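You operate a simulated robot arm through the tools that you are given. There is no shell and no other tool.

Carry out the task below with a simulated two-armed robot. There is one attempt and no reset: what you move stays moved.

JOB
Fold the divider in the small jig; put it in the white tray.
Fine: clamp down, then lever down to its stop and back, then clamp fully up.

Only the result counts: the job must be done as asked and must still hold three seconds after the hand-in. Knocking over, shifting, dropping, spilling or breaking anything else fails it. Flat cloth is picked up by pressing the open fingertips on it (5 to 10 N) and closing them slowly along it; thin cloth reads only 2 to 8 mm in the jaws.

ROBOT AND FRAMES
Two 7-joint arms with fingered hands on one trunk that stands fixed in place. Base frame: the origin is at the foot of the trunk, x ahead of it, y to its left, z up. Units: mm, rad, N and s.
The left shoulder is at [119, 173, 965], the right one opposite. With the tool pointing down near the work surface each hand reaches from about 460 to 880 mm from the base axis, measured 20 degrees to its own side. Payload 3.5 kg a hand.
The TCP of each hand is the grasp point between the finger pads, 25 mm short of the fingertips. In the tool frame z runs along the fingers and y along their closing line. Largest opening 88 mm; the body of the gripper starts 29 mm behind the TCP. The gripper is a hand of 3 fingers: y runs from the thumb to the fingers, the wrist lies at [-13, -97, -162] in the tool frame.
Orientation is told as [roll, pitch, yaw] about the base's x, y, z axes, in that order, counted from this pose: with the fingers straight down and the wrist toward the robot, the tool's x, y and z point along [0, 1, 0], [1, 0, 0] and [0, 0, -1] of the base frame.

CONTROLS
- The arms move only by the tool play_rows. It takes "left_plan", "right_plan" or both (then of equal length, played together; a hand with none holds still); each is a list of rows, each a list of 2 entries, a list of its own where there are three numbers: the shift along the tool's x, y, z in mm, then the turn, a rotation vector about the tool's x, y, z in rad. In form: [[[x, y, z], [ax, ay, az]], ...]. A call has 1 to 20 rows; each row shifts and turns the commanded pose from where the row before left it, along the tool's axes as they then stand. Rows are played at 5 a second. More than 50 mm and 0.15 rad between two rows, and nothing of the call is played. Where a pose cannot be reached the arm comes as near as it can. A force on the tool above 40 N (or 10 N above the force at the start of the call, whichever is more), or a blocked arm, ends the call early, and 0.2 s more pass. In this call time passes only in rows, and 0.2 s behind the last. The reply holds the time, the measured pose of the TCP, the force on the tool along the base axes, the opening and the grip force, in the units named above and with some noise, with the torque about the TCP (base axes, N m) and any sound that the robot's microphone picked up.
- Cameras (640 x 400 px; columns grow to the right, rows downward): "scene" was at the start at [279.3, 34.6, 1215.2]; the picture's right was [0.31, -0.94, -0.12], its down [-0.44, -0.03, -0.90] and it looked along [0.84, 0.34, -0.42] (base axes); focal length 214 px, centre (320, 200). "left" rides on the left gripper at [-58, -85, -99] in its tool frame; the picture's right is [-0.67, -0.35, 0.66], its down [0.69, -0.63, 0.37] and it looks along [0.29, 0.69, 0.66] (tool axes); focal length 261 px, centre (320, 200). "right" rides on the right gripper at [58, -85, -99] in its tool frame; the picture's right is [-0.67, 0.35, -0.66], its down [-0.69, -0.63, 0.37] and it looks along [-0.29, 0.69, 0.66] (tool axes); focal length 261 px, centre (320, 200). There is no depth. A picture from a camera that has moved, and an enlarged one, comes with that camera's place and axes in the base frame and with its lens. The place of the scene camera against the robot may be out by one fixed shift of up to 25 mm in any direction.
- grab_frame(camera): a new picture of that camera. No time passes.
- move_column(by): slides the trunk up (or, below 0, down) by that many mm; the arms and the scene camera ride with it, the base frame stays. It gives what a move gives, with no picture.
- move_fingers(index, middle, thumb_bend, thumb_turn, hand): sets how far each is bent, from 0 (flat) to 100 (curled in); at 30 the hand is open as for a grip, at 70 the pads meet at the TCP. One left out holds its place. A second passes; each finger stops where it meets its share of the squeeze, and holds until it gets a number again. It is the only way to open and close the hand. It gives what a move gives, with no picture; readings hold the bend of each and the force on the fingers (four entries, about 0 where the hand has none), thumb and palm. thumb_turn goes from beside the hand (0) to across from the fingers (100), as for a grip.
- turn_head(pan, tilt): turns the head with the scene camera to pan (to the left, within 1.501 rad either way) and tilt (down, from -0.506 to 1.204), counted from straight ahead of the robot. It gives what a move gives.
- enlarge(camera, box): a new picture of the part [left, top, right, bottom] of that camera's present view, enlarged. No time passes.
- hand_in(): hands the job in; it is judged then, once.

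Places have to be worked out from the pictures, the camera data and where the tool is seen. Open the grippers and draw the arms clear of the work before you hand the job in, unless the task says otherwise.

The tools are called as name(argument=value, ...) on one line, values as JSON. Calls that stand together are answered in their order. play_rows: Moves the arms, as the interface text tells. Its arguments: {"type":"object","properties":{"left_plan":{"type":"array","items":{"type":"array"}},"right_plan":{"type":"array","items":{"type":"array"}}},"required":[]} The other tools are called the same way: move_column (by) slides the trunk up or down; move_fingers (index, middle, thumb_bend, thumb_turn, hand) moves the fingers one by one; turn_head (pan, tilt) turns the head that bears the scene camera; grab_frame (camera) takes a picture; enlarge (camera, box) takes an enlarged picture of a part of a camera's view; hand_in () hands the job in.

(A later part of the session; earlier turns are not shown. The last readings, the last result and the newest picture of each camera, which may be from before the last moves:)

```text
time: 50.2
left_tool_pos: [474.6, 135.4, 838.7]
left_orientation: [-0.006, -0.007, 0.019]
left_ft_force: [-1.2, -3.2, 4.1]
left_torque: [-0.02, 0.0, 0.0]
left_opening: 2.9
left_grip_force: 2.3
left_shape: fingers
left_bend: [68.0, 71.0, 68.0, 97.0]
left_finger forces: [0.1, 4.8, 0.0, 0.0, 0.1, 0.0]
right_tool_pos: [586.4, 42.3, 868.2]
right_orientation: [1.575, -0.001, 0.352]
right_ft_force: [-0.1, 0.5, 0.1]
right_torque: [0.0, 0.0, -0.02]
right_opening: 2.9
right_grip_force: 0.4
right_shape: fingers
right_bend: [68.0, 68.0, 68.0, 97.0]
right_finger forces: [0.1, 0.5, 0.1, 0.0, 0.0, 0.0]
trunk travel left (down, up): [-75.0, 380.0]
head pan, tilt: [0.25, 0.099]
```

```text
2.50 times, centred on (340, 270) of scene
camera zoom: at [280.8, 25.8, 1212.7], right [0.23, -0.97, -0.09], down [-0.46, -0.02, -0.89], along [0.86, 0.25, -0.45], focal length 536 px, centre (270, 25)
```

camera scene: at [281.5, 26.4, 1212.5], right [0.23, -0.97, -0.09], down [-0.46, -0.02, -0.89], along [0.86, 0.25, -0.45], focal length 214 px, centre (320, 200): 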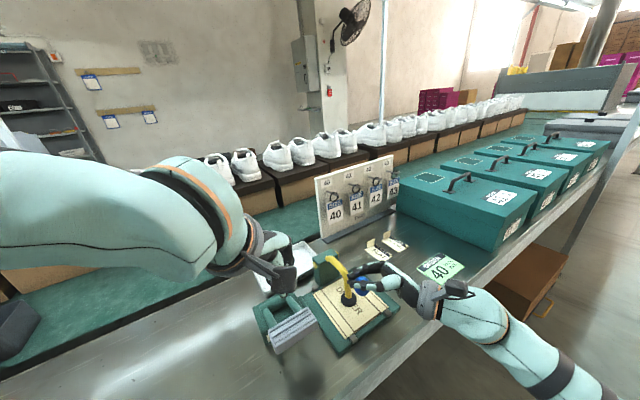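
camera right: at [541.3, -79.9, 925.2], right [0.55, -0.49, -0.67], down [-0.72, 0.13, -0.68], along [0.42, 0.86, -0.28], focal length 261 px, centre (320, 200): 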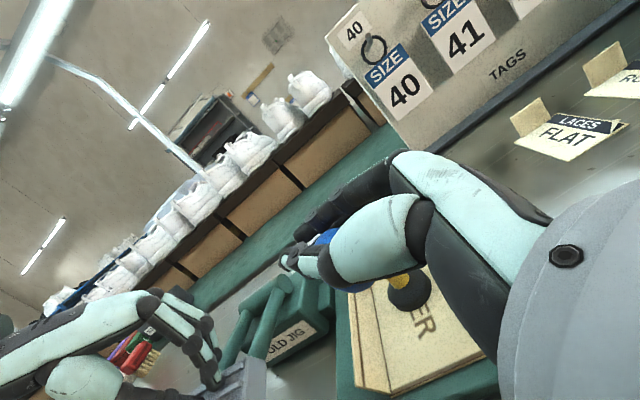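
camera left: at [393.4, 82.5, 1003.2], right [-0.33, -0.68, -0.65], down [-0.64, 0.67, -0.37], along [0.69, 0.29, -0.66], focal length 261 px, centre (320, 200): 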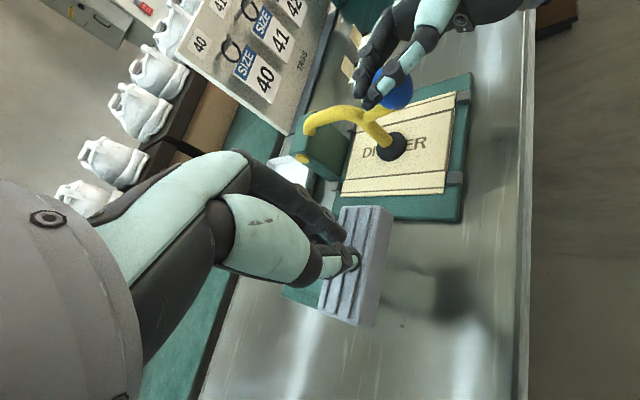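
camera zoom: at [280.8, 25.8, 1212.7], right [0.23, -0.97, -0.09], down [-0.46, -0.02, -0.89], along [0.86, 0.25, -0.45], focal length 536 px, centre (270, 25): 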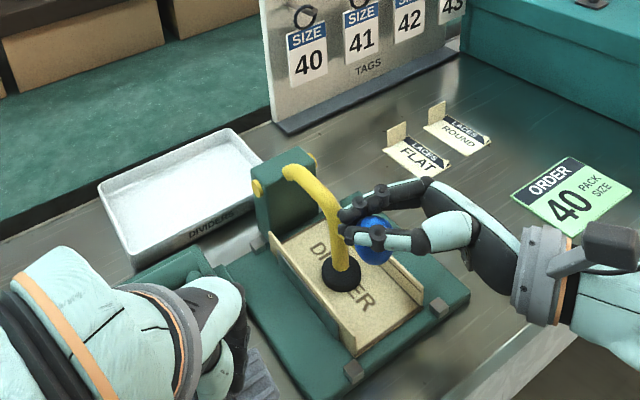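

Flaps are nearly upright. I continue toward the stop.

play_rows(left_plan=[[[1, 1, 5], [0, 0, 0]], [[1, 1, 5], [0, 0, 0]], [[1, 1, 5], [0, 0, 0]]])

enlarge(camera="scene", box=[240, 190, 440, 350])

enlarge(camera="left", box=[200, 140, 480, 360])

```text
time: 51.1
left_tool_pos: [476.9, 133.9, 829.8]
left_orientation: [-0.013, -0.021, 0.018]
left_ft_force: [-5.5, -10.0, 24.5]
left_torque: [-0.05, 0.03, 0.0]
left_opening: 0.0
left_grip_force: 13.8
left_shape: fingers
left_bend: [71.0, 73.0, 67.0, 97.0]
left_finger forces: [13.4, 14.5, 0.0, 0.1, 0.0, 0.0]
right_tool_pos: [585.2, 40.4, 869.5]
right_orientation: [1.573, -0.005, 0.352]
right_ft_force: [0.3, 0.7, 0.2]
right_torque: [0.02, -0.04, 0.05]
right_opening: 3.1
right_grip_force: 0.2
right_shape: fingers
right_bend: [68.0, 67.0, 68.0, 97.0]
right_finger forces: [0.0, 1.0, 0.1, 0.1, 0.0, 0.0]
trunk travel left (down, up): [-75.0, 380.0]
head pan, tilt: [0.25, 0.099]
stopped in row 3 (left hand): the force on the tool passed its limit at 42 N (the readings are from after the stop); the commanded pose is now the measured one
```

```text
2.50 times, centred on (340, 270) of scene
camera zoom: at [278.2, 24.8, 1213.5], right [0.23, -0.97, -0.09], down [-0.45, -0.02, -0.89], along [0.86, 0.25, -0.44], focal length 536 px, centre (270, 25)
```

zoom: 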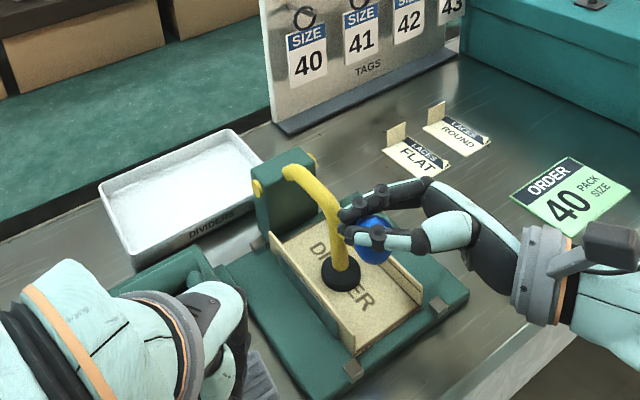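

```text
1.82 times, centred on (340, 250) of left
camera zoom: at [391.4, 75.7, 928.2], right [-0.32, -0.68, -0.66], down [-0.63, 0.67, -0.39], along [0.7, 0.29, -0.65], focal length 474 px, centre (284, 109)
```

zoom: 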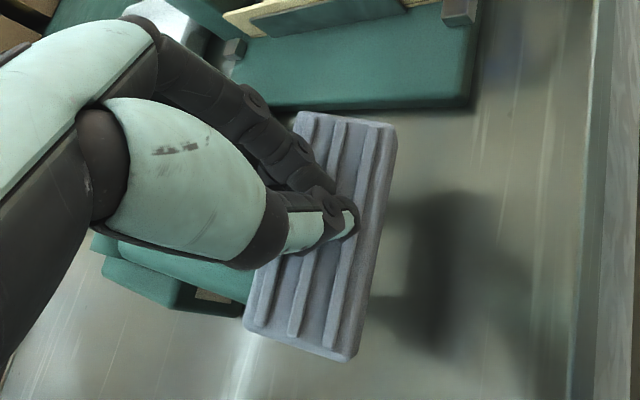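

The lever hit its stop (42 N) and both flaps stand upright. I lift the left hand and see whether the lever follows back up.

play_rows(left_plan=[[[0, 0, -8], [0, 0, 0]], [[0, 0, -10], [0, 0, 0]], [[0, 0, -15], [0, 0, 0]], [[0, 0, -20], [0, 0, 0]], [[0, 0, -20], [0, 0, 0]], [[0, 0, -20], [0, 0, 0]]])

grab_frame(camera="left")

enlarge(camera="scene", box=[240, 190, 440, 350])

enlarge(camera="right", box=[100, 240, 340, 400])

```text
time: 52.5
left_tool_pos: [476.2, 137.6, 920.1]
left_orientation: [-0.008, -0.014, 0.018]
left_ft_force: [0.4, 0.2, -0.1]
left_torque: [0.02, 0.02, 0.01]
left_opening: 2.2
left_grip_force: 0.0
left_shape: fingers
left_bend: [68.0, 68.0, 68.0, 98.0]
left_finger forces: [0.1, 0.0, 0.0, 0.0, 0.0, 0.0]
right_tool_pos: [587.4, 42.9, 867.9]
right_orientation: [1.573, -0.002, 0.352]
right_ft_force: [-0.1, 0.8, 0.7]
right_torque: [0.0, -0.02, 0.01]
right_opening: 3.1
right_grip_force: 0.4
right_shape: fingers
right_bend: [68.0, 68.0, 68.0, 97.0]
right_finger forces: [0.0, 0.2, 0.0, 0.1, 0.1, 0.0]
trunk travel left (down, up): [-75.0, 380.0]
head pan, tilt: [0.25, 0.099]
```

```text
taken
camera left: at [392.0, 78.4, 1019.5], right [-0.33, -0.68, -0.65], down [-0.64, 0.67, -0.38], along [0.7, 0.29, -0.65], focal length 261 px, centre (320, 200)
```

left: 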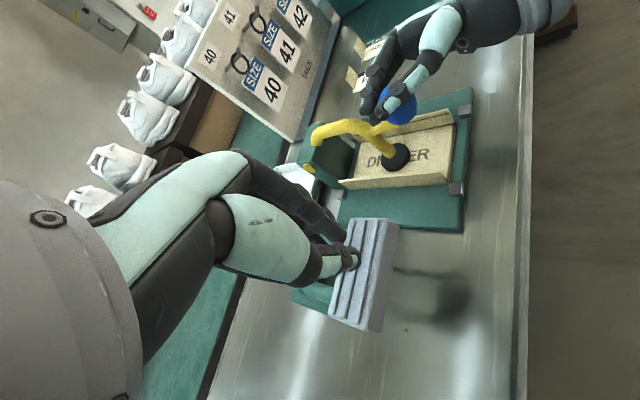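

```text
2.50 times, centred on (340, 270) of scene
camera zoom: at [281.0, 26.2, 1212.6], right [0.23, -0.97, -0.09], down [-0.46, -0.02, -0.89], along [0.86, 0.25, -0.45], focal length 536 px, centre (270, 25)
```

zoom: 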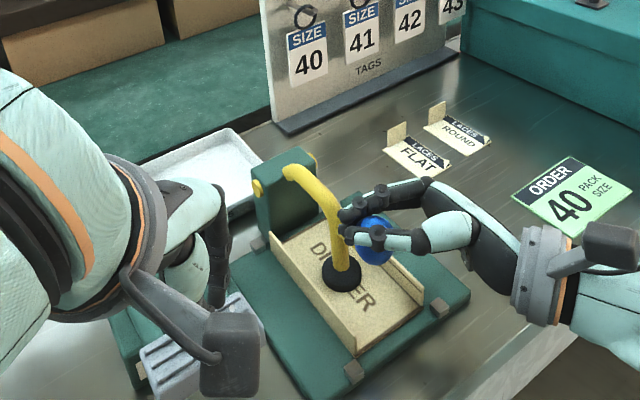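

```text
2.50 times, centred on (220, 320) of right
camera zoom: at [541.3, -79.8, 925.1], right [0.55, -0.49, -0.67], down [-0.72, 0.13, -0.68], along [0.42, 0.86, -0.28], focal length 652 px, centre (570, -100)
```

zoom: 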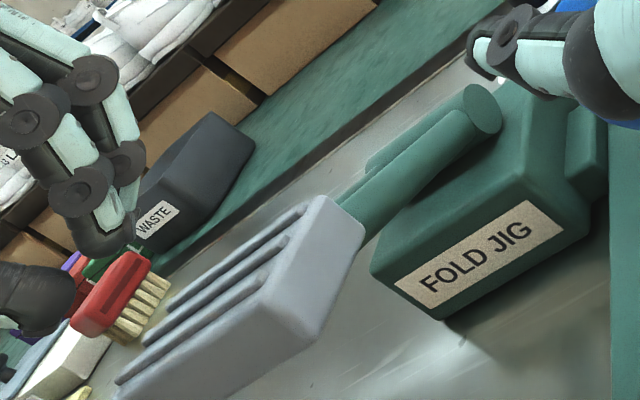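

The lever sprang back to its starting place and the folds stay upright. Now the clamp: I retreat the left hand, and lift and withdraw the right hand so I can bring its fingers under the ball.

play_rows(left_plan=[[[0, 0, -40], [0, 0, 0]], [[0, 0, -40], [0, 0, 0]], [[40, -14, -30], [0, 0, 0]], [[40, -14, -30], [0, 0, 0]], [[40, -14, 0], [0, 0, 0]], [[40, -14, 0], [0, 0, 0]], [[0, 0, 0], [0, 0, 0]], [[0, 0, 0], [0, 0, 0]]], right_plan=[[[20, 0, 0], [0, 0, 0]], [[20, -5, -10], [0, 0, 0]], [[10, -10, -30], [0, 0, 0]], [[0, -10, -30], [-0.117, 0, 0]], [[0, -10, -20], [-0.117, 0, 0]], [[0, 0, 0], [-0.117, 0, 0]], [[0, 0, 0], [0, 0, 0.14]], [[0, 0, 0], [0, 0, 0.14]]])

grab_frame(camera="scene")

grab_frame(camera="right")

enlarge(camera="left", box=[380, 0, 640, 200])

```text
refused: row 3 steps farther than a row can; nothing moved
```

```text
taken
camera scene: at [281.0, 26.2, 1212.6], right [0.23, -0.97, -0.09], down [-0.46, -0.02, -0.89], along [0.86, 0.25, -0.45], focal length 214 px, centre (320, 200)
```

scene: 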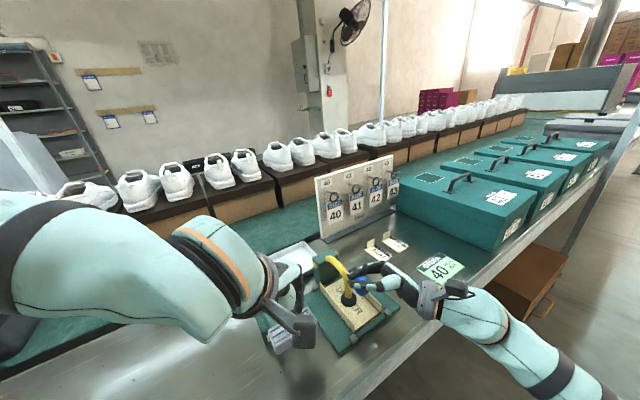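

```text
taken
camera right: at [541.3, -79.8, 925.1], right [0.55, -0.49, -0.67], down [-0.72, 0.13, -0.68], along [0.42, 0.86, -0.28], focal length 261 px, centre (320, 200)
```

right: 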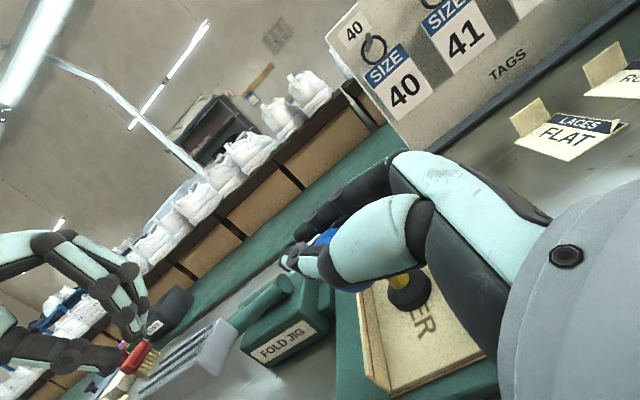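

```text
2.00 times, centred on (510, 100) of left
camera zoom: at [392.0, 78.4, 1019.5], right [-0.33, -0.68, -0.65], down [-0.64, 0.67, -0.38], along [0.7, 0.29, -0.65], focal length 521 px, centre (-60, 400)
```

zoom: 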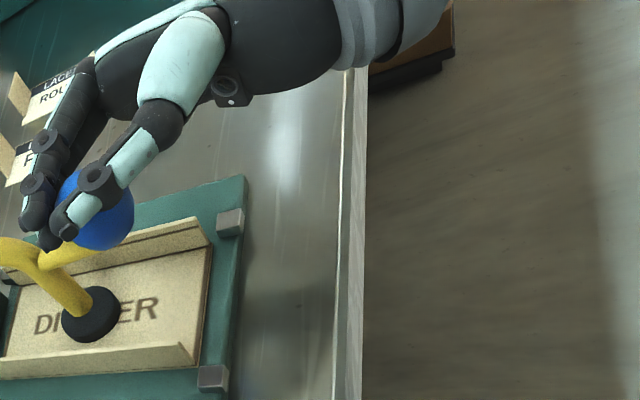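

The step was a little too long; I replay it with shorter rows.

play_rows(left_plan=[[[0, 0, -40], [0, 0, 0]], [[0, 0, -40], [0, 0, 0]], [[35, -12, -25], [0, 0, 0]], [[35, -12, -25], [0, 0, 0]], [[40, -14, 0], [0, 0, 0]], [[40, -14, 0], [0, 0, 0]], [[0, 0, 0], [0, 0, 0]], [[0, 0, 0], [0, 0, 0]]], right_plan=[[[20, 0, 0], [0, 0, 0]], [[20, -5, -10], [0, 0, 0]], [[10, -10, -30], [0, 0, 0]], [[0, -10, -30], [-0.117, 0, 0]], [[0, -10, -20], [-0.117, 0, 0]], [[0, 0, 0], [-0.117, 0, 0]], [[0, 0, 0], [0, 0, 0.14]], [[0, 0, 0], [0, 0, 0.14]]])

grab_frame(camera="scene")

grab_frame(camera="right")

enlarge(camera="left", box=[380, 0, 640, 200])

```text
time: 54.3
left_tool_pos: [419.8, 290.9, 1046.1]
left_orientation: [-0.011, -0.013, 0.018]
left_ft_force: [-0.5, -0.1, -0.1]
left_torque: [0.01, 0.0, 0.0]
left_opening: 2.6
left_grip_force: 0.0
left_shape: fingers
left_bend: [68.0, 68.0, 68.0, 98.0]
left_finger forces: [0.0, 0.0, 0.1, 0.1, 0.0, 0.0]
right_tool_pos: [583.4, -53.3, 918.0]
right_orientation: [1.573, 0.282, 0.001]
right_ft_force: [0.2, -0.1, 0.1]
right_torque: [0.02, 0.0, 0.01]
right_opening: 2.9
right_grip_force: 0.1
right_shape: fingers
right_bend: [68.0, 68.0, 68.0, 97.0]
right_finger forces: [0.1, 0.1, 0.0, 0.0, 0.0, 0.0]
trunk travel left (down, up): [-75.0, 380.0]
head pan, tilt: [0.25, 0.099]
```

```text
taken
camera scene: at [281.2, 26.8, 1212.6], right [0.23, -0.97, -0.09], down [-0.46, -0.03, -0.89], along [0.86, 0.25, -0.45], focal length 214 px, centre (320, 200)
```

scene: 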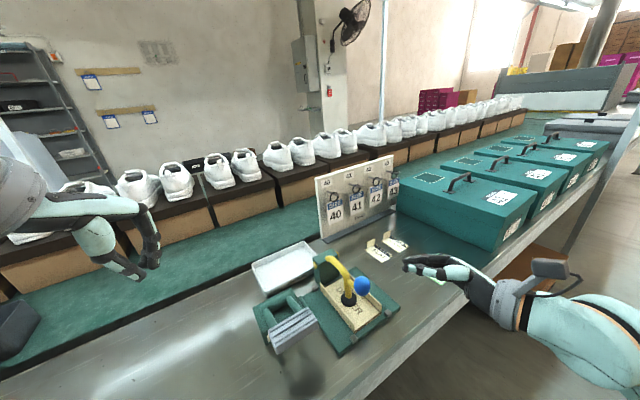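

```text
taken
camera right: at [517.3, -152.5, 995.8], right [0.15, -0.65, -0.74], down [-0.8, 0.37, -0.48], along [0.59, 0.66, -0.47], focal length 261 px, centre (320, 200)
```

right: 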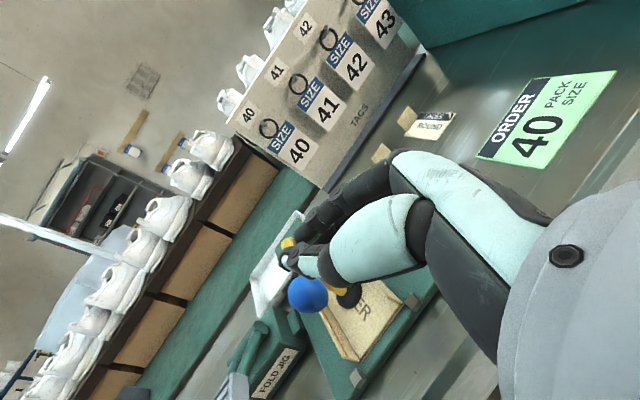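

```text
2.00 times, centred on (510, 100) of left
camera zoom: at [334.9, 231.6, 1145.4], right [-0.33, -0.68, -0.65], down [-0.64, 0.67, -0.38], along [0.7, 0.29, -0.65], focal length 521 px, centre (-60, 400)
```

zoom: 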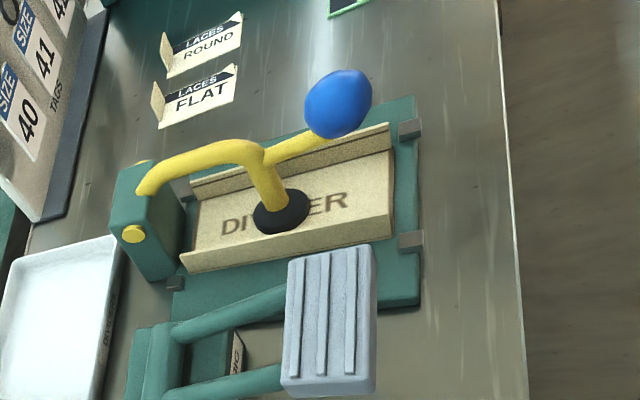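

Ball is at (587,42,854). To lift it without touching the divider's walls I want the two fingers flat underneath it with the thumb above, so I turn the right hand further about its finger axis and open it, well to the right of the jig.

play_rows(right_plan=[[[0, 0, 0], [0, 0, 0.13]], [[0, 0, 0], [0, 0, 0.13]], [[0, 0, 0], [0, 0, 0.13]], [[0, 0, 0], [0, 0, 0.13]], [[0, 0, 0], [0, 0, 0.13]], [[0, 0, 0], [0, 0, 0.13]]])

move_fingers(hand="right", index=30, middle=30, thumb_bend=30)

grab_frame(camera="scene")

grab_frame(camera="right")

```text
time: 55.7
left_tool_pos: [419.3, 291.2, 1046.3]
left_orientation: [-0.01, -0.016, 0.019]
left_ft_force: [-0.1, 0.5, 0.0]
left_torque: [0.01, 0.02, 0.0]
left_opening: 2.3
left_grip_force: 0.1
left_shape: fingers
left_bend: [68.0, 68.0, 68.0, 98.0]
left_finger forces: [0.0, 0.0, 0.0, 0.1, 0.0, 0.0]
right_tool_pos: [583.4, -54.2, 917.6]
right_orientation: [1.574, 1.064, 0.006]
right_ft_force: [-0.1, -0.1, -0.6]
right_torque: [0.0, -0.03, 0.01]
right_opening: 3.1
right_grip_force: 0.0
right_shape: fingers
right_bend: [68.0, 68.0, 68.0, 97.0]
right_finger forces: [0.0, 0.0, 0.1, 0.0, 0.1, 0.0]
trunk travel left (down, up): [-75.0, 380.0]
head pan, tilt: [0.25, 0.099]
```

```text
time: 56.7
left_tool_pos: [419.1, 290.3, 1045.8]
left_orientation: [-0.011, -0.013, 0.019]
left_ft_force: [-0.5, -0.3, -0.1]
left_torque: [0.03, 0.01, 0.0]
left_opening: 2.5
left_grip_force: 0.0
left_shape: fingers
left_bend: [68.0, 68.0, 68.0, 98.0]
left_finger forces: [0.0, 0.0, 0.0, 0.0, 0.0, 0.0]
right_tool_pos: [582.6, -52.8, 918.1]
right_orientation: [1.573, 1.061, 0.005]
right_ft_force: [0.3, 0.4, 0.5]
right_torque: [0.0, 0.03, 0.02]
right_opening: 84.5
right_grip_force: 0.0
right_shape: fingers
right_bend: [30.0, 30.0, 30.0, 97.0]
right_finger forces: [0.1, 0.0, 0.1, 0.0, 0.0, 0.1]
trunk travel left (down, up): [-75.0, 380.0]
head pan, tilt: [0.25, 0.099]
```

```text
taken
camera scene: at [281.3, 26.3, 1212.6], right [0.23, -0.97, -0.09], down [-0.46, -0.02, -0.89], along [0.86, 0.25, -0.45], focal length 214 px, centre (320, 200)
```

scene: 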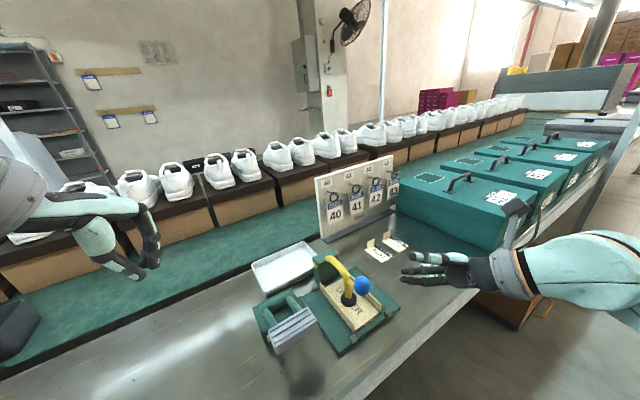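

```text
taken
camera right: at [591.8, -152.5, 1019.4], right [-0.41, -0.65, -0.63], down [-0.91, 0.36, 0.22], along [0.09, 0.66, -0.74], focal length 261 px, centre (320, 200)
```

right: 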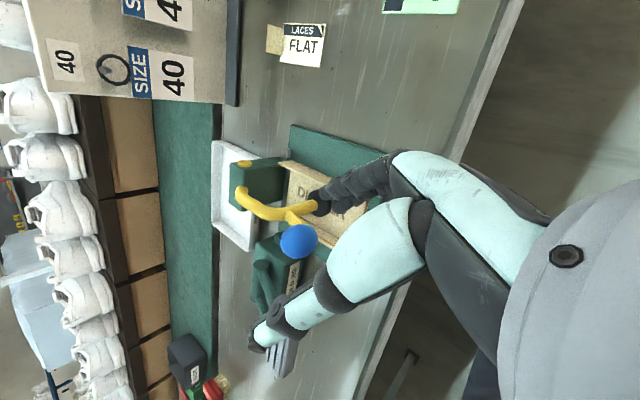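

The turned hand reaches fine, and the ball is seen between thumb and fingers. I lower it in line and slide the fingers in under the ball, stopping short to check.

play_rows(right_plan=[[[-19.8, 22.2, 0], [0, 0, 0]], [[-19.8, 22.2, 0], [0, 0, 0]], [[0, 0, 20], [0, 0, 0]], [[0, 0, 20], [0, 0, 0]], [[0, 0, 15], [0, 0, 0]]])

grab_frame(camera="right")

enlarge(camera="left", box=[440, 0, 640, 160])

enlarge(camera="scene", box=[280, 210, 480, 370])

```text
time: 57.9
left_tool_pos: [419.8, 290.6, 1046.5]
left_orientation: [-0.011, -0.013, 0.019]
left_ft_force: [-0.2, 0.3, 0.6]
left_torque: [0.0, 0.04, -0.01]
left_opening: 2.4
left_grip_force: 0.1
left_shape: fingers
left_bend: [68.0, 68.0, 68.0, 98.0]
left_finger forces: [0.1, 0.1, 0.0, 0.0, 0.1, 0.0]
right_tool_pos: [568.7, 3.8, 857.9]
right_orientation: [1.574, 1.06, 0.003]
right_ft_force: [0.5, 0.5, -0.2]
right_torque: [-0.01, 0.01, -0.02]
right_opening: 84.3
right_grip_force: 0.0
right_shape: fingers
right_bend: [30.0, 30.0, 30.0, 97.0]
right_finger forces: [0.0, 0.0, 0.1, 0.0, 0.0, 0.0]
trunk travel left (down, up): [-75.0, 380.0]
head pan, tilt: [0.25, 0.099]
```

```text
taken
camera right: at [578.5, -96.0, 960.8], right [-0.41, -0.65, -0.63], down [-0.91, 0.36, 0.22], along [0.09, 0.66, -0.74], focal length 261 px, centre (320, 200)
```

right: 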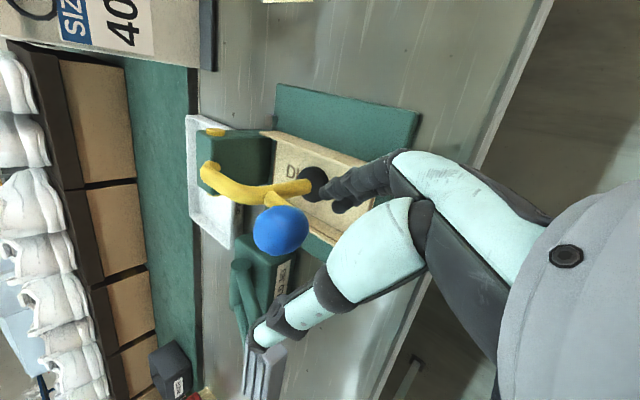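

```text
2.50 times, centred on (540, 80) of left
camera zoom: at [335.1, 231.4, 1145.5], right [-0.33, -0.68, -0.65], down [-0.64, 0.67, -0.38], along [0.7, 0.29, -0.65], focal length 652 px, centre (-230, 500)
```

zoom: 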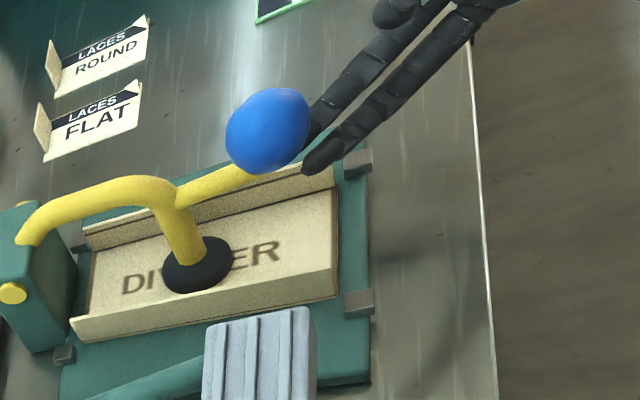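

```text
2.50 times, centred on (380, 290) of scene
camera zoom: at [281.4, 26.6, 1212.5], right [0.23, -0.97, -0.09], down [-0.46, -0.02, -0.89], along [0.86, 0.25, -0.45], focal length 536 px, centre (170, -25)
```

zoom: 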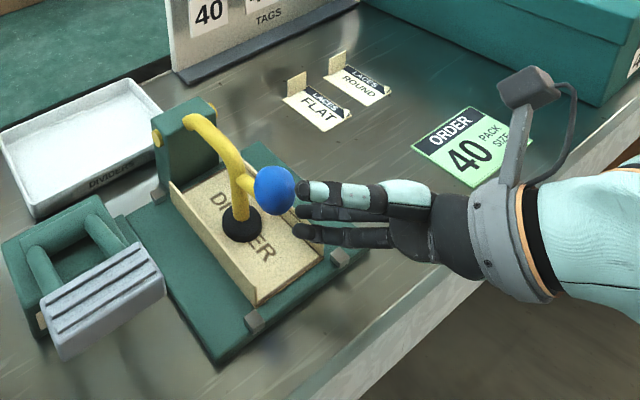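

The two fingers are heading under the ball, clear of the wall. I slide in the remaining 35 mm.

play_rows(right_plan=[[[0, 0, 12], [0, 0, 0]], [[0, 0, 12], [0, 0, 0]], [[0, 0, 11], [0, 0, 0]]])

enlarge(camera="right", box=[180, 100, 420, 360])

enlarge(camera="left", box=[440, 0, 640, 160])

enlarge(camera="scene", box=[280, 210, 480, 370])

```text
time: 58.7
left_tool_pos: [420.1, 290.8, 1044.6]
left_orientation: [-0.01, -0.013, 0.019]
left_ft_force: [0.6, 0.4, -0.1]
left_torque: [-0.01, -0.01, -0.01]
left_opening: 2.3
left_grip_force: 0.1
left_shape: fingers
left_bend: [68.0, 68.0, 68.0, 98.0]
left_finger forces: [0.0, 0.0, 0.0, 0.0, 0.0, 0.0]
right_tool_pos: [571.3, 37.9, 858.4]
right_orientation: [1.574, 1.062, 0.003]
right_ft_force: [0.6, -0.4, 0.5]
right_torque: [0.0, 0.0, -0.03]
right_opening: 84.7
right_grip_force: 0.6
right_shape: fingers
right_bend: [30.0, 30.0, 30.0, 97.0]
right_finger forces: [0.4, 0.0, 0.0, 0.0, 0.0, 0.1]
trunk travel left (down, up): [-75.0, 380.0]
head pan, tilt: [0.25, 0.099]
```

```text
1.54 times, centred on (300, 230) of right
camera zoom: at [580.0, -60.8, 960.3], right [-0.41, -0.65, -0.63], down [-0.91, 0.36, 0.22], along [0.09, 0.66, -0.74], focal length 401 px, centre (351, 154)
```

zoom: 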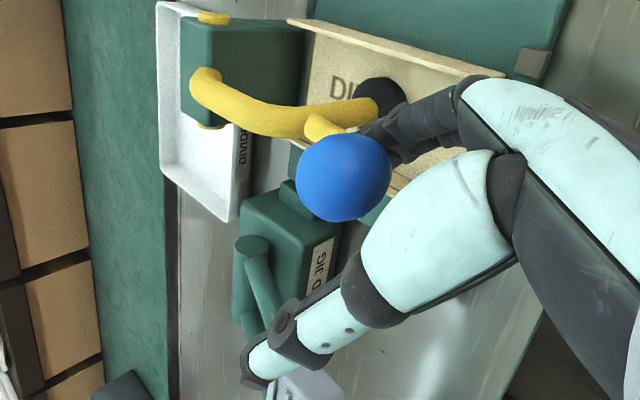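

```text
2.50 times, centred on (540, 80) of left
camera zoom: at [335.2, 231.3, 1145.5], right [-0.33, -0.68, -0.65], down [-0.64, 0.67, -0.38], along [0.7, 0.29, -0.65], focal length 652 px, centre (-230, 500)
```

zoom: 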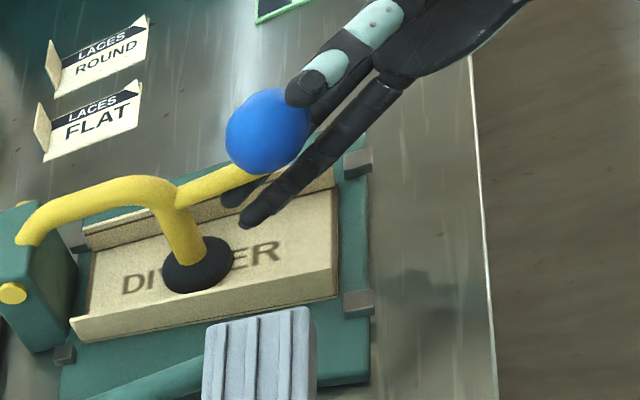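

```text
2.50 times, centred on (380, 290) of scene
camera zoom: at [281.5, 26.5, 1212.5], right [0.23, -0.97, -0.09], down [-0.46, -0.02, -0.89], along [0.86, 0.25, -0.45], focal length 536 px, centre (170, -25)
```

zoom: 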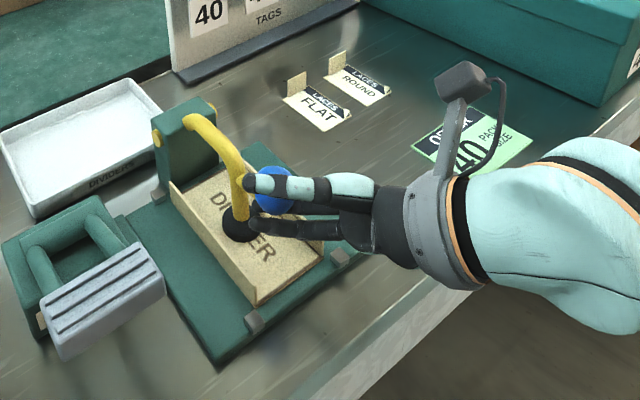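

The far finger crosses under the ball and stem with a light touch. I lift along the lever's arc, first part, and check.

play_rows(right_plan=[[[3.2, -6.5, 0], [0, 0, 0]], [[3.3, -6.5, 0], [0, 0, 0]], [[4, -5.4, 0.8], [0, 0, 0]], [[3.9, -5.5, 0.8], [0, 0, 0]], [[6.3, -7, 2.1], [0, 0, 0]], [[6.3, -6.9, 2.1], [0, 0, 0]]])

enlarge(camera="left", box=[440, 0, 640, 160])

enlarge(camera="scene", box=[280, 210, 480, 370])

```text
time: 60.1
left_tool_pos: [420.2, 290.1, 1045.9]
left_orientation: [-0.01, -0.014, 0.018]
left_ft_force: [-0.1, 0.0, 0.7]
left_torque: [-0.04, 0.02, 0.0]
left_opening: 2.6
left_grip_force: 0.0
left_shape: fingers
left_bend: [68.0, 68.0, 68.0, 98.0]
left_finger forces: [0.0, 0.0, 0.0, 0.0, 0.0, 0.1]
right_tool_pos: [575.1, 42.0, 906.5]
right_orientation: [1.576, 1.061, 0.003]
right_ft_force: [0.1, 0.9, -0.6]
right_torque: [-0.02, 0.0, 0.02]
right_opening: 85.5
right_grip_force: 0.3
right_shape: fingers
right_bend: [30.0, 30.0, 30.0, 97.0]
right_finger forces: [0.3, 0.0, 0.0, 0.0, 0.0, 0.0]
trunk travel left (down, up): [-75.0, 380.0]
head pan, tilt: [0.25, 0.099]
```

```text
2.50 times, centred on (540, 80) of left
camera zoom: at [335.0, 231.2, 1145.6], right [-0.33, -0.68, -0.65], down [-0.64, 0.67, -0.38], along [0.7, 0.29, -0.65], focal length 652 px, centre (-230, 500)
```

zoom: 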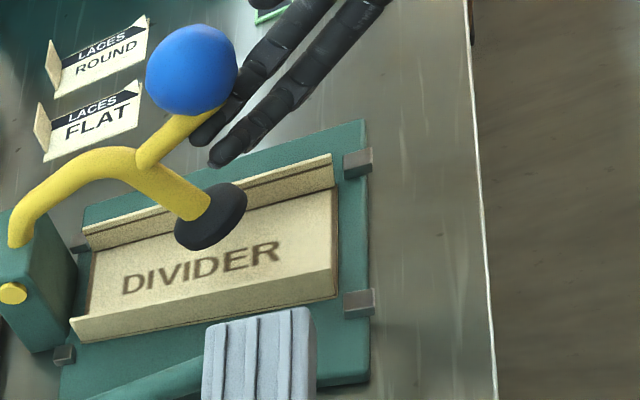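

```text
2.50 times, centred on (380, 290) of scene
camera zoom: at [281.3, 26.4, 1212.6], right [0.23, -0.97, -0.09], down [-0.46, -0.02, -0.89], along [0.86, 0.25, -0.45], focal length 536 px, centre (170, -25)
```

zoom: 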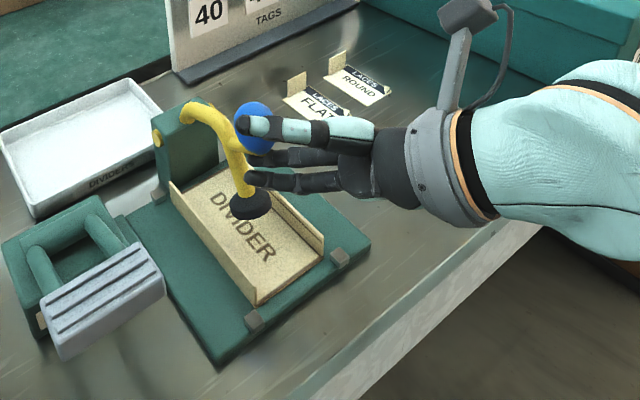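

The clamp is rising well (about 144°). I continue along the arc.

play_rows(right_plan=[[[7, -5.9, 3.3], [0, 0, 0]], [[7, -5.8, 3.2], [0, 0, 0]], [[7.4, -4.6, 4.2], [0, 0, 0]], [[7.3, -4.6, 4.2], [0, 0, 0]], [[7.6, -3.2, 5.1], [0, 0, 0]], [[7.6, -3.1, 5.1], [0, 0, 0]]])

enlarge(camera="left", box=[340, 0, 540, 160])

enlarge(camera="scene", box=[280, 190, 480, 350])

```text
time: 61.5
left_tool_pos: [420.5, 290.2, 1046.8]
left_orientation: [-0.009, -0.013, 0.02]
left_ft_force: [-0.5, -0.1, -0.7]
left_torque: [0.0, -0.04, -0.02]
left_opening: 2.3
left_grip_force: 0.1
left_shape: fingers
left_bend: [68.0, 68.0, 68.0, 98.0]
left_finger forces: [0.0, 0.0, 0.0, 0.0, 0.0, 0.0]
right_tool_pos: [599.3, 67.0, 950.6]
right_orientation: [1.571, 1.062, 0.003]
right_ft_force: [0.5, -0.4, 0.0]
right_torque: [0.0, 0.02, -0.02]
right_opening: 84.6
right_grip_force: 0.1
right_shape: fingers
right_bend: [30.0, 30.0, 30.0, 97.0]
right_finger forces: [0.0, 0.0, 0.0, 0.1, 0.0, 0.0]
trunk travel left (down, up): [-75.0, 380.0]
head pan, tilt: [0.25, 0.099]
```

```text
2.50 times, centred on (440, 80) of left
camera zoom: at [335.0, 231.3, 1145.6], right [-0.33, -0.68, -0.65], down [-0.64, 0.67, -0.38], along [0.7, 0.29, -0.65], focal length 652 px, centre (20, 500)
```

zoom: 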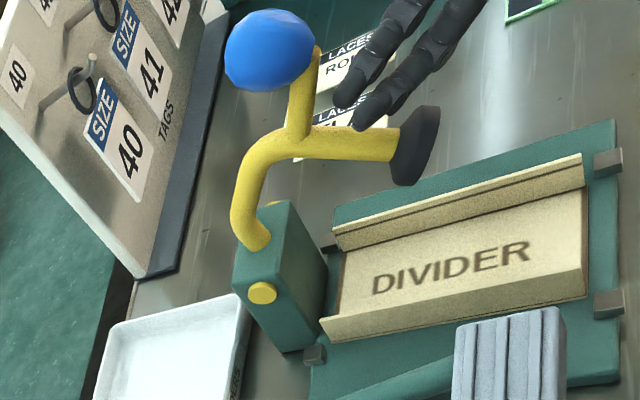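

```text
2.50 times, centred on (380, 270) of scene
camera zoom: at [281.3, 26.5, 1212.6], right [0.23, -0.97, -0.09], down [-0.46, -0.02, -0.89], along [0.86, 0.25, -0.45], focal length 536 px, centre (170, 25)
```

zoom: 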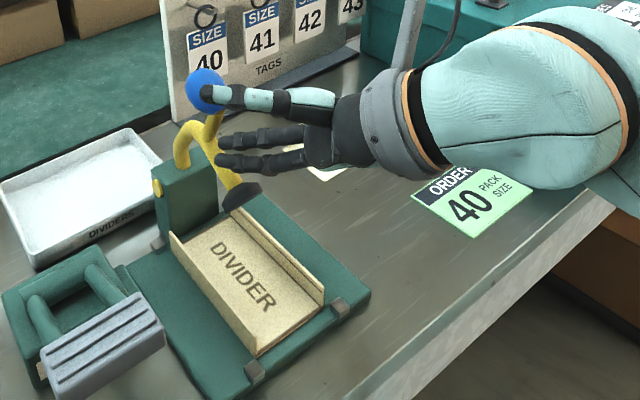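

The lever is near 112° and following. I continue pushing it up and back past vertical.

play_rows(right_plan=[[[7.6, -1.6, 5.9], [0, 0, 0]], [[7.5, -1.5, 5.8], [0, 0, 0]], [[7.3, 0, 6.4], [0, 0, 0]], [[7.3, 0, 6.3], [0, 0, 0]]])

enlarge(camera="left", box=[320, 0, 520, 160])

enlarge(camera="right", box=[120, 80, 440, 360])

```text
time: 62.5
left_tool_pos: [420.6, 291.5, 1046.4]
left_orientation: [-0.009, -0.014, 0.02]
left_ft_force: [-0.1, 0.4, 0.0]
left_torque: [0.0, 0.02, -0.02]
left_opening: 2.2
left_grip_force: 0.0
left_shape: fingers
left_bend: [68.0, 68.0, 68.0, 98.0]
left_finger forces: [0.0, 0.0, 0.0, 0.0, 0.2, 0.0]
right_tool_pos: [623.3, 91.4, 968.9]
right_orientation: [1.575, 1.061, 0.004]
right_ft_force: [0.5, -0.1, 1.2]
right_torque: [-0.01, -0.03, 0.0]
right_opening: 85.1
right_grip_force: 0.4
right_shape: fingers
right_bend: [30.0, 30.0, 30.0, 97.0]
right_finger forces: [0.1, 0.4, 0.0, 0.1, 0.0, 0.0]
trunk travel left (down, up): [-75.0, 380.0]
head pan, tilt: [0.25, 0.099]
```

```text
2.50 times, centred on (420, 80) of left
camera zoom: at [335.0, 231.3, 1145.6], right [-0.33, -0.68, -0.65], down [-0.64, 0.67, -0.38], along [0.7, 0.29, -0.65], focal length 652 px, centre (70, 500)
```

zoom: 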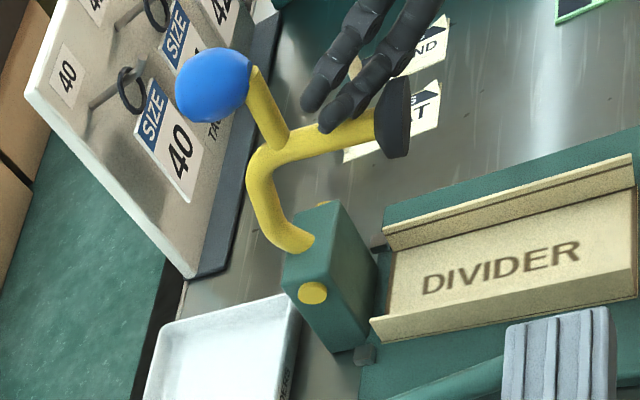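

```text
1.43 times, centred on (280, 220) of right
camera zoom: at [633.0, -8.0, 1069.9], right [-0.41, -0.65, -0.63], down [-0.91, 0.36, 0.22], along [0.09, 0.66, -0.74], focal length 372 px, centre (377, 171)
```

zoom: 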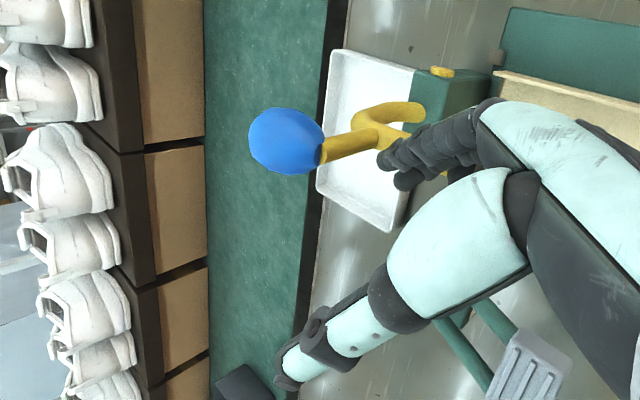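

The lever is just past vertical (about 91°). I keep pushing toward the back, rising slightly so the fingers clear the pad branch.

play_rows(right_plan=[[[7.5, -0.4, 6.4], [0, 0, 0]], [[7.5, -0.4, 6.4], [0, 0, 0]], [[7, 0.5, 6.4], [0, 0, 0]], [[7, 0.5, 6.4], [0, 0, 0]]])

enlarge(camera="left", box=[320, 0, 520, 160])

enlarge(camera="right", box=[120, 80, 440, 360])

```text
time: 63.5
left_tool_pos: [419.5, 291.4, 1044.9]
left_orientation: [-0.012, -0.014, 0.019]
left_ft_force: [0.4, -0.7, 0.9]
left_torque: [-0.02, 0.02, -0.03]
left_opening: 2.5
left_grip_force: 0.0
left_shape: fingers
left_bend: [68.0, 68.0, 68.0, 98.0]
left_finger forces: [0.0, 0.0, 0.0, 0.0, 0.1, 0.0]
right_tool_pos: [648.6, 118.2, 981.8]
right_orientation: [1.575, 1.061, 0.005]
right_ft_force: [-0.2, 0.2, 0.5]
right_torque: [-0.03, 0.0, 0.02]
right_opening: 84.8
right_grip_force: 0.2
right_shape: fingers
right_bend: [30.0, 30.0, 30.0, 97.0]
right_finger forces: [0.0, 0.1, 0.0, 0.0, 0.0, 0.1]
trunk travel left (down, up): [-75.0, 380.0]
head pan, tilt: [0.25, 0.099]
```

```text
2.50 times, centred on (420, 80) of left
camera zoom: at [335.1, 231.4, 1145.4], right [-0.33, -0.68, -0.65], down [-0.64, 0.67, -0.38], along [0.7, 0.29, -0.65], focal length 652 px, centre (70, 500)
```

zoom: 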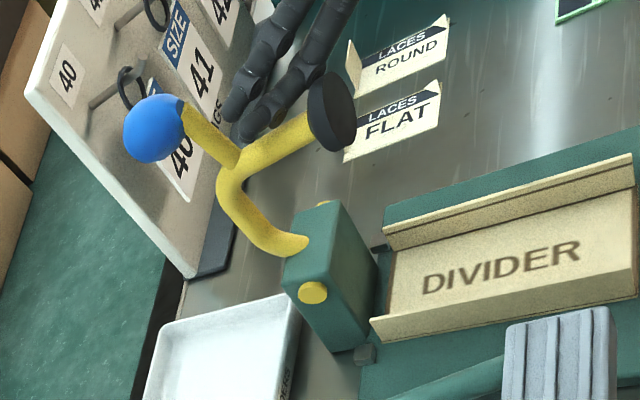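

```text
1.43 times, centred on (280, 220) of right
camera zoom: at [658.5, 18.7, 1084.6], right [-0.41, -0.66, -0.63], down [-0.91, 0.36, 0.22], along [0.09, 0.66, -0.74], focal length 372 px, centre (377, 171)
```

zoom: 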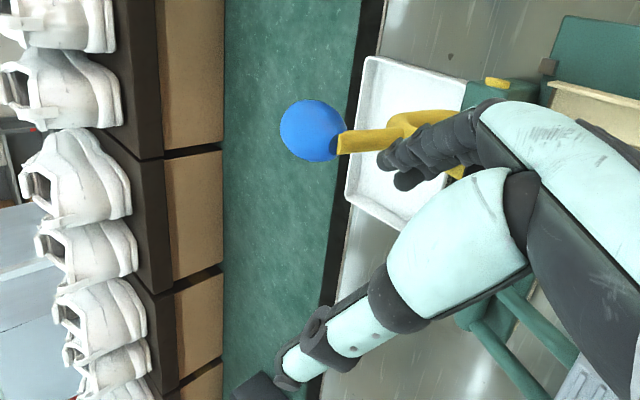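

The ball is back at its starting place (709,165,956). I push gently a little further to confirm it is against its open stop.

play_rows(right_plan=[[[5.9, 2.5, 6.4], [0, 0, 0]], [[5.6, 3.1, 6.4], [0, 0, 0]], [[3.5, 2, 4], [0, 0, 0]], [[2.8, 1.5, 3.2], [0, 0, 0]]])

enlarge(camera="left", box=[320, 0, 520, 160])

enlarge(camera="right", box=[120, 80, 440, 360])

```text
time: 64.5
left_tool_pos: [416.2, 290.6, 1045.6]
left_orientation: [-0.01, -0.018, 0.018]
left_ft_force: [0.4, 0.2, 1.4]
left_torque: [-0.05, 0.01, -0.01]
left_opening: 2.2
left_grip_force: 0.1
left_shape: fingers
left_bend: [68.0, 68.0, 68.0, 98.0]
left_finger forces: [0.0, 0.1, 0.0, 0.0, 0.0, 0.1]
right_tool_pos: [666.7, 138.1, 984.6]
right_orientation: [1.576, 1.059, 0.007]
right_ft_force: [-15.6, -3.5, 1.2]
right_torque: [-0.2, 0.65, 0.16]
right_opening: 77.2
right_grip_force: 8.8
right_shape: fingers
right_bend: [37.0, 30.0, 30.0, 97.0]
right_finger forces: [11.8, 5.3, 0.0, 0.0, 0.0, 0.0]
trunk travel left (down, up): [-75.0, 380.0]
head pan, tilt: [0.25, 0.099]
```

```text
2.50 times, centred on (420, 80) of left
camera zoom: at [331.6, 230.6, 1146.8], right [-0.32, -0.68, -0.66], down [-0.64, 0.67, -0.38], along [0.7, 0.29, -0.65], focal length 652 px, centre (70, 500)
```

zoom: 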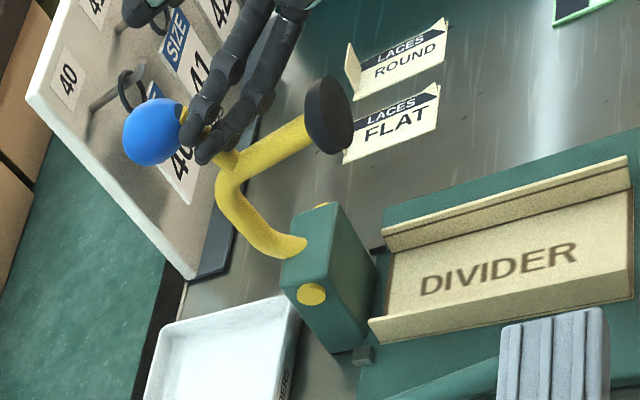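

```text
1.43 times, centred on (280, 220) of right
camera zoom: at [674.7, 38.2, 1087.3], right [-0.41, -0.66, -0.63], down [-0.91, 0.36, 0.21], along [0.09, 0.66, -0.74], focal length 372 px, centre (377, 171)
```

zoom: 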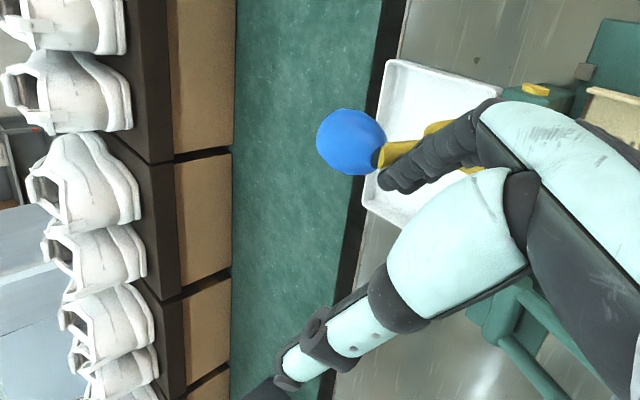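

The clamp resists 15 N without moving: it is at its open stop. I unload and withdraw the right hand along its fingers, then look at the folded divider.

play_rows(right_plan=[[[-4, -2.2, -4.6], [0, 0, 0]], [[0, 0, -15], [0, 0, 0]], [[0, 0, -30], [0, 0, 0]], [[0, 0, -40], [0, 0, 0]], [[0, 0, -40], [0, 0, 0]], [[-20, -10, -20], [0, 0, 0]]])

grab_frame(camera="scene")

enlarge(camera="scene", box=[240, 190, 440, 350])

enlarge(camera="left", box=[340, 0, 640, 240])

grab_frame(camera="right")

```text
time: 65.9
left_tool_pos: [419.1, 289.3, 1046.0]
left_orientation: [-0.008, -0.013, 0.018]
left_ft_force: [-0.8, 0.4, 0.2]
left_torque: [-0.01, 0.01, 0.0]
left_opening: 2.8
left_grip_force: 0.1
left_shape: fingers
left_bend: [68.0, 68.0, 68.0, 98.0]
left_finger forces: [0.1, 0.0, 0.0, 0.0, 0.0, 0.0]
right_tool_pos: [642.8, -12.7, 981.6]
right_orientation: [1.577, 1.059, 0.004]
right_ft_force: [0.1, 0.1, 0.6]
right_torque: [0.03, -0.01, -0.04]
right_opening: 84.7
right_grip_force: 0.0
right_shape: fingers
right_bend: [30.0, 30.0, 30.0, 97.0]
right_finger forces: [0.0, 0.0, 0.0, 0.1, 0.0, 0.0]
trunk travel left (down, up): [-75.0, 380.0]
head pan, tilt: [0.25, 0.099]
```

```text
taken
camera scene: at [280.5, 25.9, 1212.8], right [0.23, -0.97, -0.09], down [-0.46, -0.02, -0.89], along [0.86, 0.25, -0.45], focal length 214 px, centre (320, 200)
```

scene: 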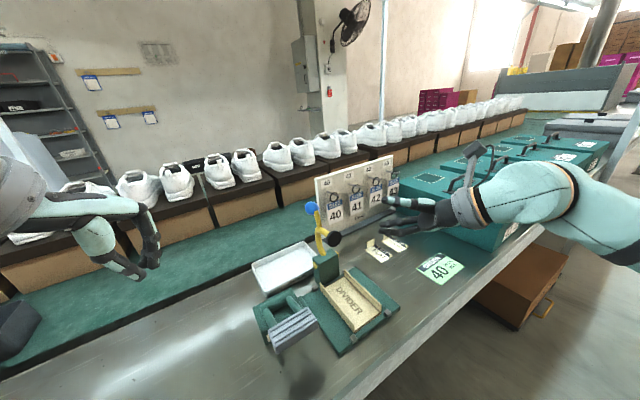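

```text
2.50 times, centred on (340, 270) of scene
camera zoom: at [280.5, 25.9, 1212.8], right [0.23, -0.97, -0.09], down [-0.46, -0.02, -0.89], along [0.86, 0.25, -0.45], focal length 536 px, centre (270, 25)
```

zoom: 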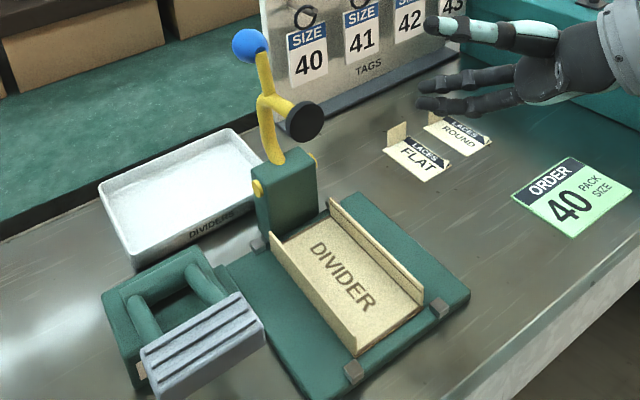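

```text
1.67 times, centred on (490, 120) of left
camera zoom: at [334.2, 230.7, 1146.0], right [-0.33, -0.68, -0.65], down [-0.64, 0.67, -0.38], along [0.7, 0.29, -0.65], focal length 434 px, centre (37, 333)
```

zoom: 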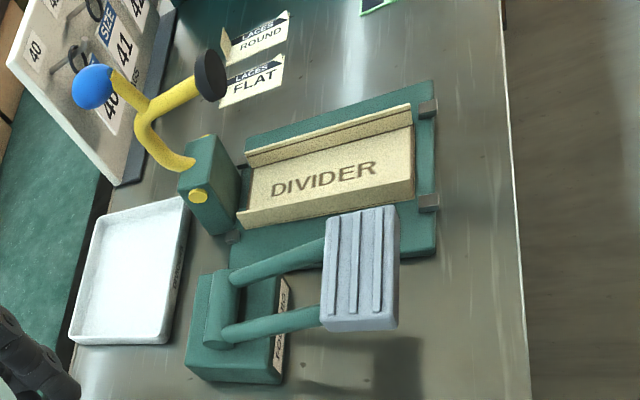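

```text
taken
camera right: at [651.5, -111.5, 1083.9], right [-0.41, -0.65, -0.63], down [-0.91, 0.36, 0.22], along [0.09, 0.66, -0.74], focal length 261 px, centre (320, 200)
```

right: 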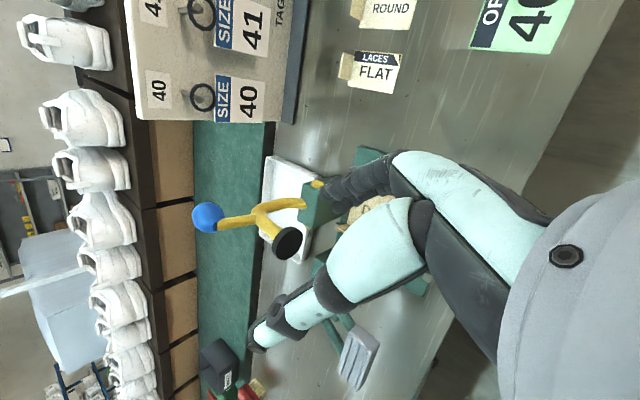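

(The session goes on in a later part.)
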